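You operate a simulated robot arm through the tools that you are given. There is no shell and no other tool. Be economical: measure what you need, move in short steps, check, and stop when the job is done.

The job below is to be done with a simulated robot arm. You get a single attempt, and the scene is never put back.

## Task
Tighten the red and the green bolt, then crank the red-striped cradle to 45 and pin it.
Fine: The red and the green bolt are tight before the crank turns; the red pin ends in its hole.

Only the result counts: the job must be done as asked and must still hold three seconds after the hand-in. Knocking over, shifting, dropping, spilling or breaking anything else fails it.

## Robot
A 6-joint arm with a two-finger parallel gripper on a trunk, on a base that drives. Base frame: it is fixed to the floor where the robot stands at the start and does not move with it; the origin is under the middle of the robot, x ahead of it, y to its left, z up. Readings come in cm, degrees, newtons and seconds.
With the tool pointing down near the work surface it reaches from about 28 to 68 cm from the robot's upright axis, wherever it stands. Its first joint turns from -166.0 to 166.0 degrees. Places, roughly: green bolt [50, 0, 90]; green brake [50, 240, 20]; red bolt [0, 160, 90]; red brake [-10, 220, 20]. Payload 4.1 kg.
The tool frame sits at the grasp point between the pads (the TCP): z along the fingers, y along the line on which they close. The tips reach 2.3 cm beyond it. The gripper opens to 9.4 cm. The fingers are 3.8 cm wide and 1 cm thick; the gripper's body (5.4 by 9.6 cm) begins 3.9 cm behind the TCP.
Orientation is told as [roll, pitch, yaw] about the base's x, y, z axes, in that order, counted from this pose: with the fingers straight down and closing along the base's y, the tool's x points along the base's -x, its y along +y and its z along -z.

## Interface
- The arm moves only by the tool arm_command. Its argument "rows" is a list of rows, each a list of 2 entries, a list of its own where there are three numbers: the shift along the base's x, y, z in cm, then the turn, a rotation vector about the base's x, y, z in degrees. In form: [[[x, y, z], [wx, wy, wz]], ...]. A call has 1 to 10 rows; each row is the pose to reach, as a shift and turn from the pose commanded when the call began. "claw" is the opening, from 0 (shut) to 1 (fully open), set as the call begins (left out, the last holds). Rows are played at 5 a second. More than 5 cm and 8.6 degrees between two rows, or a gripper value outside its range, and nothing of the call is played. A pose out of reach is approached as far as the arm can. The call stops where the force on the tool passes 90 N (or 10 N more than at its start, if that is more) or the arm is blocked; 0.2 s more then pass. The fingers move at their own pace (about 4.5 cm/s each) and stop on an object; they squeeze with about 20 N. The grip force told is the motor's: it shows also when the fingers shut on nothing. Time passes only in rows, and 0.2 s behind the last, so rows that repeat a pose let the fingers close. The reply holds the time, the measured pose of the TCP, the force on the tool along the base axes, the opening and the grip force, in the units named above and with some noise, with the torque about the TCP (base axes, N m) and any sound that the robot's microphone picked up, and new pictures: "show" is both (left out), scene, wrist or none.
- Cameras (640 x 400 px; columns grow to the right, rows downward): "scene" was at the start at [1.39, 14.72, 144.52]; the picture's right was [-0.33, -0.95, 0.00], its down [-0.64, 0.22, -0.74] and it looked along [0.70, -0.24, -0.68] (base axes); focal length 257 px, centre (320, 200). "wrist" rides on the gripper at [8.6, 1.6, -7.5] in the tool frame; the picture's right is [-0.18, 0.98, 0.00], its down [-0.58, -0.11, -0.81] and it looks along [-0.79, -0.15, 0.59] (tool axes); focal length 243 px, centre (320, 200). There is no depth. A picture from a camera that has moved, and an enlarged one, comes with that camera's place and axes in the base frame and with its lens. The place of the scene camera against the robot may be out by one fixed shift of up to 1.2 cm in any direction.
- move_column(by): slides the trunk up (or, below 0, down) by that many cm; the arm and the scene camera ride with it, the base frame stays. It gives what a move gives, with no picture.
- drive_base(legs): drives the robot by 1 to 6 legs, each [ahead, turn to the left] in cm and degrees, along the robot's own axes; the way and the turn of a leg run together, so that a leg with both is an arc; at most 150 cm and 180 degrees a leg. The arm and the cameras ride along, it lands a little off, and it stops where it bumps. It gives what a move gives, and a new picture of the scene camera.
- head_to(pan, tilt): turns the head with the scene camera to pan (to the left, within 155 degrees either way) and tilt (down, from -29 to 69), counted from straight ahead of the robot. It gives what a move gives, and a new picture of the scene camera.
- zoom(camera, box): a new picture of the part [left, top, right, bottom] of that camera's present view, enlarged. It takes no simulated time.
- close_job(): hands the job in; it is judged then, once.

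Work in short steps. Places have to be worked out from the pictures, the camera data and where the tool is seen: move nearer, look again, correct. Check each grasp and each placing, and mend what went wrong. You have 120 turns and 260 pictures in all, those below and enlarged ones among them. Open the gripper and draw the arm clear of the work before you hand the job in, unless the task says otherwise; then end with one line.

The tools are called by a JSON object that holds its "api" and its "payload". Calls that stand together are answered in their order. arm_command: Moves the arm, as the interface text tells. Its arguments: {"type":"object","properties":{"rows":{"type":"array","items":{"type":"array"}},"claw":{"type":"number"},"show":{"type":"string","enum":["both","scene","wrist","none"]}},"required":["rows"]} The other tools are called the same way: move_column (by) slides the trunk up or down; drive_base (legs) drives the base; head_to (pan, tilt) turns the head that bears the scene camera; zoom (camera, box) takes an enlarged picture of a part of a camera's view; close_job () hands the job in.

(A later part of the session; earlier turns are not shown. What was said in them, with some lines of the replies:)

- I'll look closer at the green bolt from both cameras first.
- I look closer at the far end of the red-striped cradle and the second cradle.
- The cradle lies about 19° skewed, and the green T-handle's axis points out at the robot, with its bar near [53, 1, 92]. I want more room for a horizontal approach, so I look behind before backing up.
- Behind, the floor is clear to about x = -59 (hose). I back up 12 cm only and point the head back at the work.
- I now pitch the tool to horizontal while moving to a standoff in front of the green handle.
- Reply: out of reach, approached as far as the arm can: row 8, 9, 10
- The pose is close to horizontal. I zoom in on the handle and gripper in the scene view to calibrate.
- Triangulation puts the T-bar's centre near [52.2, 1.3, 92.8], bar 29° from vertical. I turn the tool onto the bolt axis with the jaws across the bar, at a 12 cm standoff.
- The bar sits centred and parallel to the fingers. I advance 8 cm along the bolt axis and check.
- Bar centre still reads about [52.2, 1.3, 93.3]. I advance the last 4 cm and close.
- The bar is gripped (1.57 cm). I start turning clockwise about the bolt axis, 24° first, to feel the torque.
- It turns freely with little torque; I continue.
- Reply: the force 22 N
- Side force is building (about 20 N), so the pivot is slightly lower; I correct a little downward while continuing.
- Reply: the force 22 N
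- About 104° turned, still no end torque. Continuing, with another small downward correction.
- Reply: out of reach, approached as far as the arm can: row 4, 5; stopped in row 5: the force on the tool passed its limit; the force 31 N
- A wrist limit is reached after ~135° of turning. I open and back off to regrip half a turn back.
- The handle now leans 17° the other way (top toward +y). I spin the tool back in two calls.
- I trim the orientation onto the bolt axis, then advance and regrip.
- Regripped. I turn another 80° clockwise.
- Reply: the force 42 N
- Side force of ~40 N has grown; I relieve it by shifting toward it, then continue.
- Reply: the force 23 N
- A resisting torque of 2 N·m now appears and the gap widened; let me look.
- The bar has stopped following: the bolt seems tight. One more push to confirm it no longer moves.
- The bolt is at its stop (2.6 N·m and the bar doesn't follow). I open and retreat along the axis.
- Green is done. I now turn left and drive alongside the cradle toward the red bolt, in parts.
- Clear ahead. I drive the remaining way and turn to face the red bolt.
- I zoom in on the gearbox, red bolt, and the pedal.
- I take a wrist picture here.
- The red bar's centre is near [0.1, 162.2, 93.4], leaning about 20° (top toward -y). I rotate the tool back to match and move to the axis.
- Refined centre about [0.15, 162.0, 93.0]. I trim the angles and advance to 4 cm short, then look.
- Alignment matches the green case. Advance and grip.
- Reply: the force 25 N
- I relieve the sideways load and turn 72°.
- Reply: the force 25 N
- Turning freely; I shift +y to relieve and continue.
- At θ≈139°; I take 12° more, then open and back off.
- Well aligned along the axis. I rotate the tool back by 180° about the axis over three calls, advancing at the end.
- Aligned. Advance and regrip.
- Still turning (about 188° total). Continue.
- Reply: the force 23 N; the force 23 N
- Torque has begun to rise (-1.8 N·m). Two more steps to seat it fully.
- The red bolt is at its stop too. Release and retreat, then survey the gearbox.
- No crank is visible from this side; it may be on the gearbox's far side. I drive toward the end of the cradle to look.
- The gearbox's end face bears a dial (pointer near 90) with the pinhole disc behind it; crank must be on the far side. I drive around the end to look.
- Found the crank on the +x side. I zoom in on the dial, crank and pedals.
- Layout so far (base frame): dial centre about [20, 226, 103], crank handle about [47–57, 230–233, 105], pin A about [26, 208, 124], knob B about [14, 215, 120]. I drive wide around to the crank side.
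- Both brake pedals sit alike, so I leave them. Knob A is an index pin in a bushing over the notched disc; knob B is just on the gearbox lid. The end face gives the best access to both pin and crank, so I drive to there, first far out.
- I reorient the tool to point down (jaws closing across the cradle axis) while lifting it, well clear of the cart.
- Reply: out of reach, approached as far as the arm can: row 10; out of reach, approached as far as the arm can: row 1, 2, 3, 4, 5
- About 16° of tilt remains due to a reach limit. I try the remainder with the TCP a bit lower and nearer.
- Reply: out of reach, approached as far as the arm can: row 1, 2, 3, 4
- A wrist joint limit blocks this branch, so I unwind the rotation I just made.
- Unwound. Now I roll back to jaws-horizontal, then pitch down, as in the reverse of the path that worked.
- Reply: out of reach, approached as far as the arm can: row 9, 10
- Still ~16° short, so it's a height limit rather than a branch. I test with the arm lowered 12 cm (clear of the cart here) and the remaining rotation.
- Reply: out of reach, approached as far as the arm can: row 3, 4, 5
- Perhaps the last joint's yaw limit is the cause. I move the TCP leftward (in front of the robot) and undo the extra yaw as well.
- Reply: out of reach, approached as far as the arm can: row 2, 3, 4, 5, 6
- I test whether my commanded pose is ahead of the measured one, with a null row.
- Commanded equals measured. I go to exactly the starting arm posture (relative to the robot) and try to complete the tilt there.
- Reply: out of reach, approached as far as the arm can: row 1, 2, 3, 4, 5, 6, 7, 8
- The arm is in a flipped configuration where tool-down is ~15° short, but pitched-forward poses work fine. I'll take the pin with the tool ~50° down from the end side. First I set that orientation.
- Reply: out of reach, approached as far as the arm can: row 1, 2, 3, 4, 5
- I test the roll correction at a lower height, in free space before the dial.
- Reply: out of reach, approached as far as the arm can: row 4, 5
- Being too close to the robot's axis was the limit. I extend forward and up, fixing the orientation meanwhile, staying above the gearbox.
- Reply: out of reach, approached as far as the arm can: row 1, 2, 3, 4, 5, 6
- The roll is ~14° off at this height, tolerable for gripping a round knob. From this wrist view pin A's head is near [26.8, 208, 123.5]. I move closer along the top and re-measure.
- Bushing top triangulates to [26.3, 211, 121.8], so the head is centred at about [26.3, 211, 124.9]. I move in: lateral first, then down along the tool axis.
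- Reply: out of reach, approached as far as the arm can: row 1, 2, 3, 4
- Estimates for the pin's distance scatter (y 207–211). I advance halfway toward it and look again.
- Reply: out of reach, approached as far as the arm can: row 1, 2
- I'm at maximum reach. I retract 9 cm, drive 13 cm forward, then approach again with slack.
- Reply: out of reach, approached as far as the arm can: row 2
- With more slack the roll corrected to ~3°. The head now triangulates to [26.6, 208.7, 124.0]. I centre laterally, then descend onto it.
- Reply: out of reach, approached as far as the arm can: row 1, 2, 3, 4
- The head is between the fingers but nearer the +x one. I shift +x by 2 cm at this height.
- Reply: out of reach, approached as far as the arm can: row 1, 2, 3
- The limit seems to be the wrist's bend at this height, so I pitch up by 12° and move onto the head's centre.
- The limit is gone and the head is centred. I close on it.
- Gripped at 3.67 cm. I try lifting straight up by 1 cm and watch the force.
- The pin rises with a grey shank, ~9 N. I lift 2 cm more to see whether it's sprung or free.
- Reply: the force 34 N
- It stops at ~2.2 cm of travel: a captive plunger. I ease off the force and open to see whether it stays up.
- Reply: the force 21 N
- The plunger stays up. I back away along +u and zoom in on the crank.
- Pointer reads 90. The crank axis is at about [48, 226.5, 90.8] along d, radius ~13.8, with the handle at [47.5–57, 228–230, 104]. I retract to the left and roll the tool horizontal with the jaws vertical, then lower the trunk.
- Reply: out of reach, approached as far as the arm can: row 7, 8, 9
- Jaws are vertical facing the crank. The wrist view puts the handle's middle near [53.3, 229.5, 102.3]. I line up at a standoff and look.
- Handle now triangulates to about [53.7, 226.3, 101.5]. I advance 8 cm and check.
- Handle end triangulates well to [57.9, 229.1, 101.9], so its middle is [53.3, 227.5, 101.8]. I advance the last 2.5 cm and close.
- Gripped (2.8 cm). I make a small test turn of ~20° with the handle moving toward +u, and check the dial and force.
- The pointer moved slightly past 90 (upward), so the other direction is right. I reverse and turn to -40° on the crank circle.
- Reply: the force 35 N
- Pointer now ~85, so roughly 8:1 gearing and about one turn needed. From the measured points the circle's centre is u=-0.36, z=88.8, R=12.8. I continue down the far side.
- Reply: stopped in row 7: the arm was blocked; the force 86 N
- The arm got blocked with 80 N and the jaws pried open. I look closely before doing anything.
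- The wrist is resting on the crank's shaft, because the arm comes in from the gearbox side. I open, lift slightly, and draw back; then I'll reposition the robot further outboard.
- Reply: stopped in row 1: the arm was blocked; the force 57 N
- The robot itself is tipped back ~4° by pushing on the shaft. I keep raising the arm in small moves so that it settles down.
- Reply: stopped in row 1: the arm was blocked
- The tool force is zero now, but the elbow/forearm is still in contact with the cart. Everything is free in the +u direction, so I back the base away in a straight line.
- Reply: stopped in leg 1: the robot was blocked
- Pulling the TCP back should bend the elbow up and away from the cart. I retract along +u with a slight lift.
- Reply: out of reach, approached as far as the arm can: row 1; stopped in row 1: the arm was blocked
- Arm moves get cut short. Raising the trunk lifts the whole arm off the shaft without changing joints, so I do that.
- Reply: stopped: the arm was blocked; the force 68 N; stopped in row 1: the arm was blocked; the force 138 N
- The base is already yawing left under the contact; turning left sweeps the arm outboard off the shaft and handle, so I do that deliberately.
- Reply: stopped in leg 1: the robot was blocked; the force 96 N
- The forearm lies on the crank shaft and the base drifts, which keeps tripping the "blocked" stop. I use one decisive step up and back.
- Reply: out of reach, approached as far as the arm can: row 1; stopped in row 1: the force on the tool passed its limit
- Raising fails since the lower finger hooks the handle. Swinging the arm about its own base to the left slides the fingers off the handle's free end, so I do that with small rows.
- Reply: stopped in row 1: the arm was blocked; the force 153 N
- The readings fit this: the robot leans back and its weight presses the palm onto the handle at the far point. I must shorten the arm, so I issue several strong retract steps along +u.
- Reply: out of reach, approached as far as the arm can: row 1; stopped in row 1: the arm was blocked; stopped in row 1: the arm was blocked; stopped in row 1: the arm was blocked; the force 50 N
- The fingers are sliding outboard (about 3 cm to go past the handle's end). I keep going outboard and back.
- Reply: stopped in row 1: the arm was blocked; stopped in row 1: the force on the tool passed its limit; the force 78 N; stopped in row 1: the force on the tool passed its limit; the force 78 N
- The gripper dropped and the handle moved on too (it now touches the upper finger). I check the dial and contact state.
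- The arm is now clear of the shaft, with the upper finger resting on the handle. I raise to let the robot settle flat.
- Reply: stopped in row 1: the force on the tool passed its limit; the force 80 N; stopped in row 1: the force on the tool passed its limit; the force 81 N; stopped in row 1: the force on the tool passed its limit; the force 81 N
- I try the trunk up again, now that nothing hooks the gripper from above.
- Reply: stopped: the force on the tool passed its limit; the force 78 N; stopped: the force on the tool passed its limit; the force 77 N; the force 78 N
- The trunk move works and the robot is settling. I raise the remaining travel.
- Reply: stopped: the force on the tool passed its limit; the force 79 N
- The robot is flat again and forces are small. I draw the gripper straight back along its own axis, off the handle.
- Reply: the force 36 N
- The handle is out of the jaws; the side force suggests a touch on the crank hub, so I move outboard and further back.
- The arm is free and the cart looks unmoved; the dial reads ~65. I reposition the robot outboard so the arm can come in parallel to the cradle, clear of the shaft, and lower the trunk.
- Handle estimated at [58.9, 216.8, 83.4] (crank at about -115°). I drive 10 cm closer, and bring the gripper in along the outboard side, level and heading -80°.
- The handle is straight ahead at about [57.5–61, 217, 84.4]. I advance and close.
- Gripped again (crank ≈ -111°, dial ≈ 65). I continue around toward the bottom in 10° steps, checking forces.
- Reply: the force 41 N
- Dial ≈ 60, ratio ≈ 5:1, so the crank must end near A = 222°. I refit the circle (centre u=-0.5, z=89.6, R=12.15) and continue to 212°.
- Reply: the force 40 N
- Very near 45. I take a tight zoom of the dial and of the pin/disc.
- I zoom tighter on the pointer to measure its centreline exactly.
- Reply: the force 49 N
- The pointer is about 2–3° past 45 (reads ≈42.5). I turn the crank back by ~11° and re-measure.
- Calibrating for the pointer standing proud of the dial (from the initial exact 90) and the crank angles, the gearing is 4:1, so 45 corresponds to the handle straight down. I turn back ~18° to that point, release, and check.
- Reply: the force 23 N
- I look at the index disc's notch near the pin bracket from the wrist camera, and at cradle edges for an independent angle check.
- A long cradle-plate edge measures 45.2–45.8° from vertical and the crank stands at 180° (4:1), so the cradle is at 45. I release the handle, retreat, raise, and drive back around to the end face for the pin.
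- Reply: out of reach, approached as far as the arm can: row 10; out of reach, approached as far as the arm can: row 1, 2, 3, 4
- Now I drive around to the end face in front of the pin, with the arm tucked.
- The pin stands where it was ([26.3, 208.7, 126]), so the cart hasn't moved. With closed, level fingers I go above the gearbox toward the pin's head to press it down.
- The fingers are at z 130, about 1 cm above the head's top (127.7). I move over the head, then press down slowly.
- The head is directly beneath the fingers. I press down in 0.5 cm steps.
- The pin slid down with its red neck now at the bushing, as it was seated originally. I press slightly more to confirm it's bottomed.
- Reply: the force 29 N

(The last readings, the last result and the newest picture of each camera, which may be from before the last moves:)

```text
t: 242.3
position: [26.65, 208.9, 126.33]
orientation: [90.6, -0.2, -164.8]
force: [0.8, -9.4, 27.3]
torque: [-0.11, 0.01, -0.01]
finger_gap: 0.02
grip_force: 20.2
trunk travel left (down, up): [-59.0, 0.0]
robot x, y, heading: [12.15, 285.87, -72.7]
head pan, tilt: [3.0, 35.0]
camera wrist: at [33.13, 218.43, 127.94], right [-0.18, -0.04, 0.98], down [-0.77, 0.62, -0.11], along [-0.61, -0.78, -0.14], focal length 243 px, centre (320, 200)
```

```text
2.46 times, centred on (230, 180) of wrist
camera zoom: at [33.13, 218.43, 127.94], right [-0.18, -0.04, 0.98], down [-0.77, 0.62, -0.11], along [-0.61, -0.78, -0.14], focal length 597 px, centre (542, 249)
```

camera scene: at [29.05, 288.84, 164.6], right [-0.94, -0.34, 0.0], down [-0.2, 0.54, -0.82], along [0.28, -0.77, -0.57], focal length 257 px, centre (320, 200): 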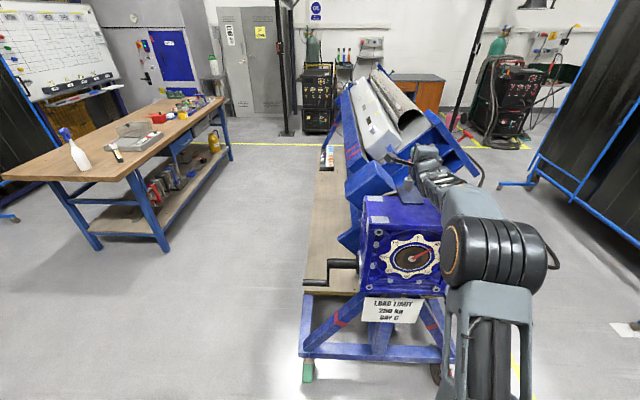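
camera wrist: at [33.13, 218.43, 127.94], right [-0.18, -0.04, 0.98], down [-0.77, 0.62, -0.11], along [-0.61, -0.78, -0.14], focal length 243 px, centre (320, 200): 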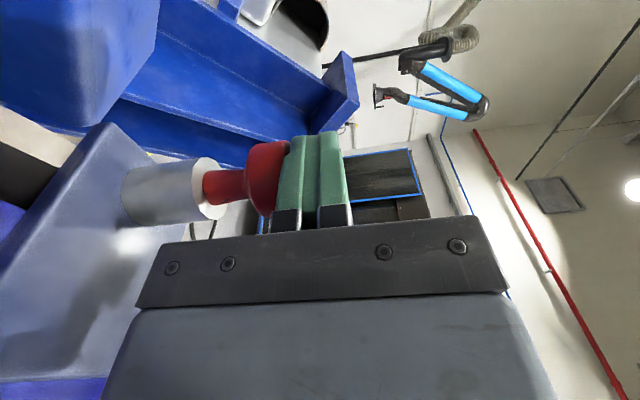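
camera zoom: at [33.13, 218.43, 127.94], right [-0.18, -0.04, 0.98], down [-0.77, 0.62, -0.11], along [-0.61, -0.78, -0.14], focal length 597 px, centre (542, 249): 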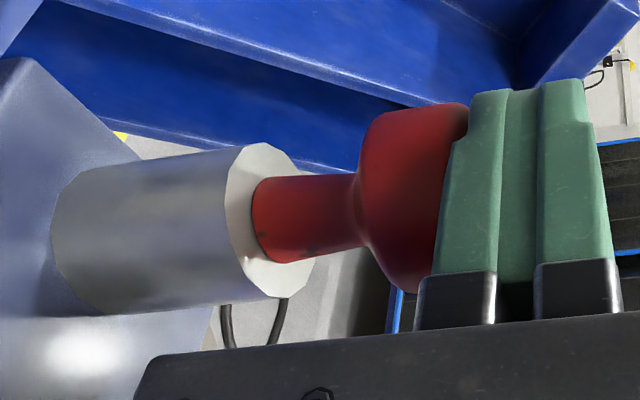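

The pin is bottomed (27 N, same seated height as at the start). I lift off, retreat, open the gripper, and take a last look.

{"api": "arm_command", "payload": {"rows": [[[0, 0, 1.5], [0, 0, 0]], [[0, 0, 3.2], [0, 0, 0]], [[-0.9, 3.5, 3.3], [0, 0, 0]], [[-1.8, 7, 3.3], [0, 0, 0]], [[-2.7, 10.5, 3.3], [0, 0, 0]], [[-3.6, 14, 3.3], [0, 0, 0]], [[-5, 18, 2], [0, 0, 0]]], "show": "none"}}

{"api": "drive_base", "payload": {"legs": [[-25, 0]]}}

{"api": "arm_command", "payload": {"rows": [[[0, 0, 0], [0, 0, 0]], [[0, 0, 0], [0, 0, 0]], [[0, 0, 0], [0, 0, 0]]], "claw": 0.9, "show": "none"}}

{"api": "zoom", "payload": {"camera": "scene", "box": [320, 100, 500, 320]}}

{"api": "zoom", "payload": {"camera": "scene", "box": [370, 150, 450, 280]}}

```text
t: 243.9
position: [21.76, 227.1, 127.54]
orientation: [89.6, -0.2, -164.9]
force: [-0.6, 0.7, -0.1]
torque: [-0.01, -0.04, 0.0]
finger_gap: 0.01
grip_force: 19.7
trunk travel left (down, up): [-59.0, 0.0]
robot x, y, heading: [12.18, 285.79, -73.1]
head pan, tilt: [3.0, 35.0]
```

```text
t: 245.7
position: [14.35, 250.95, 127.64]
orientation: [89.8, -0.2, -164.9]
force: [0.3, -0.2, 0.4]
torque: [0.04, 0.02, 0.01]
finger_gap: 0.01
grip_force: 20.0
trunk travel left (down, up): [-59.0, 0.0]
robot x, y, heading: [5.39, 309.61, -73.2]
head pan, tilt: [3.0, 35.0]
camera scene: at [21.77, 312.92, 164.6], right [-0.94, -0.34, 0.0], down [-0.19, 0.54, -0.82], along [0.28, -0.77, -0.57], focal length 257 px, centre (320, 200)
```

scene: 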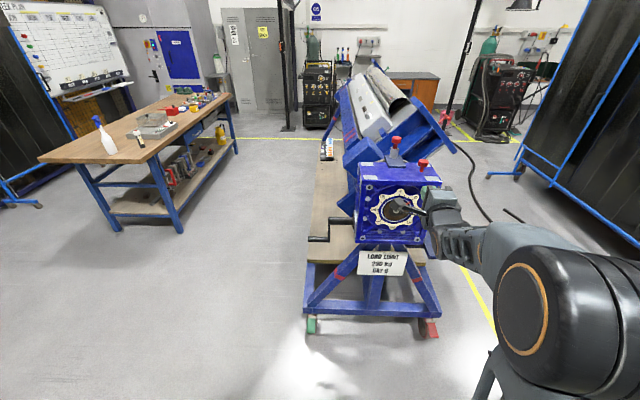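

```text
t: 246.5
position: [14.43, 250.8, 127.51]
orientation: [89.7, -0.2, -164.9]
force: [-0.3, -0.2, 1.4]
torque: [0.02, 0.0, -0.02]
finger_gap: 6.87
grip_force: 0.0
trunk travel left (down, up): [-59.0, 0.0]
robot x, y, heading: [5.16, 309.87, -73.5]
head pan, tilt: [3.0, 35.0]
```

```text
1.82 times, centred on (410, 210) of scene
camera zoom: at [21.79, 312.83, 164.6], right [-0.94, -0.34, 0.0], down [-0.19, 0.54, -0.82], along [0.28, -0.77, -0.57], focal length 467 px, centre (156, 182)
```

zoom: 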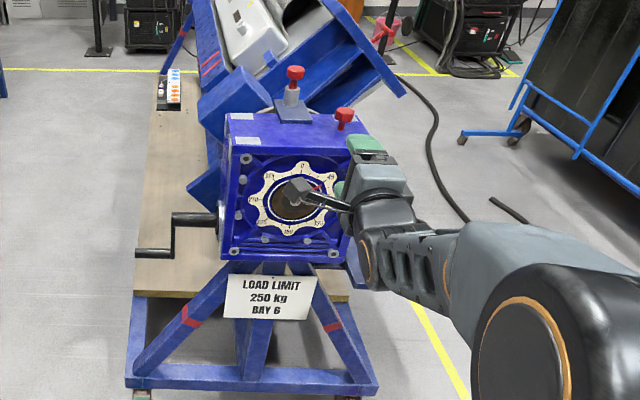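

```text
3.08 times, centred on (410, 215) of scene
camera zoom: at [21.79, 312.83, 164.6], right [-0.94, -0.34, 0.0], down [-0.19, 0.54, -0.82], along [0.28, -0.77, -0.57], focal length 791 px, centre (43, 154)
```

zoom: 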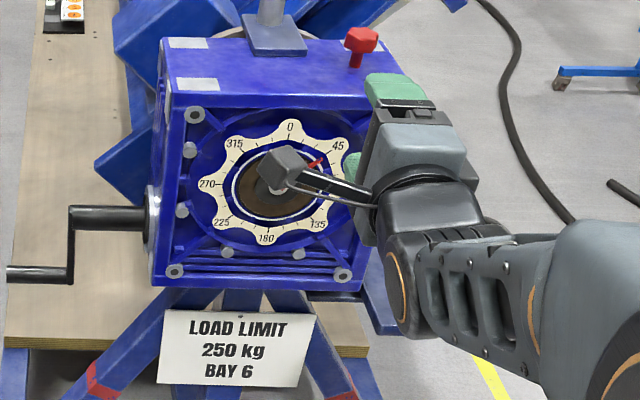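

The pin is seated, the crank hangs straight down with the cradle at 45, and the gripper is open with the arm clear. I hand it in.

{"api": "close_job", "payload": {}}

```text
The job is handed in.
```

I tightened both bolts to their stops, cranked the red-striped cradle to about 45 on its dial and seated the red pin in its hole. During cranking the arm leaned on the crank shaft and tipped the robot back briefly; I freed it, and the cart looked unmoved afterwards.
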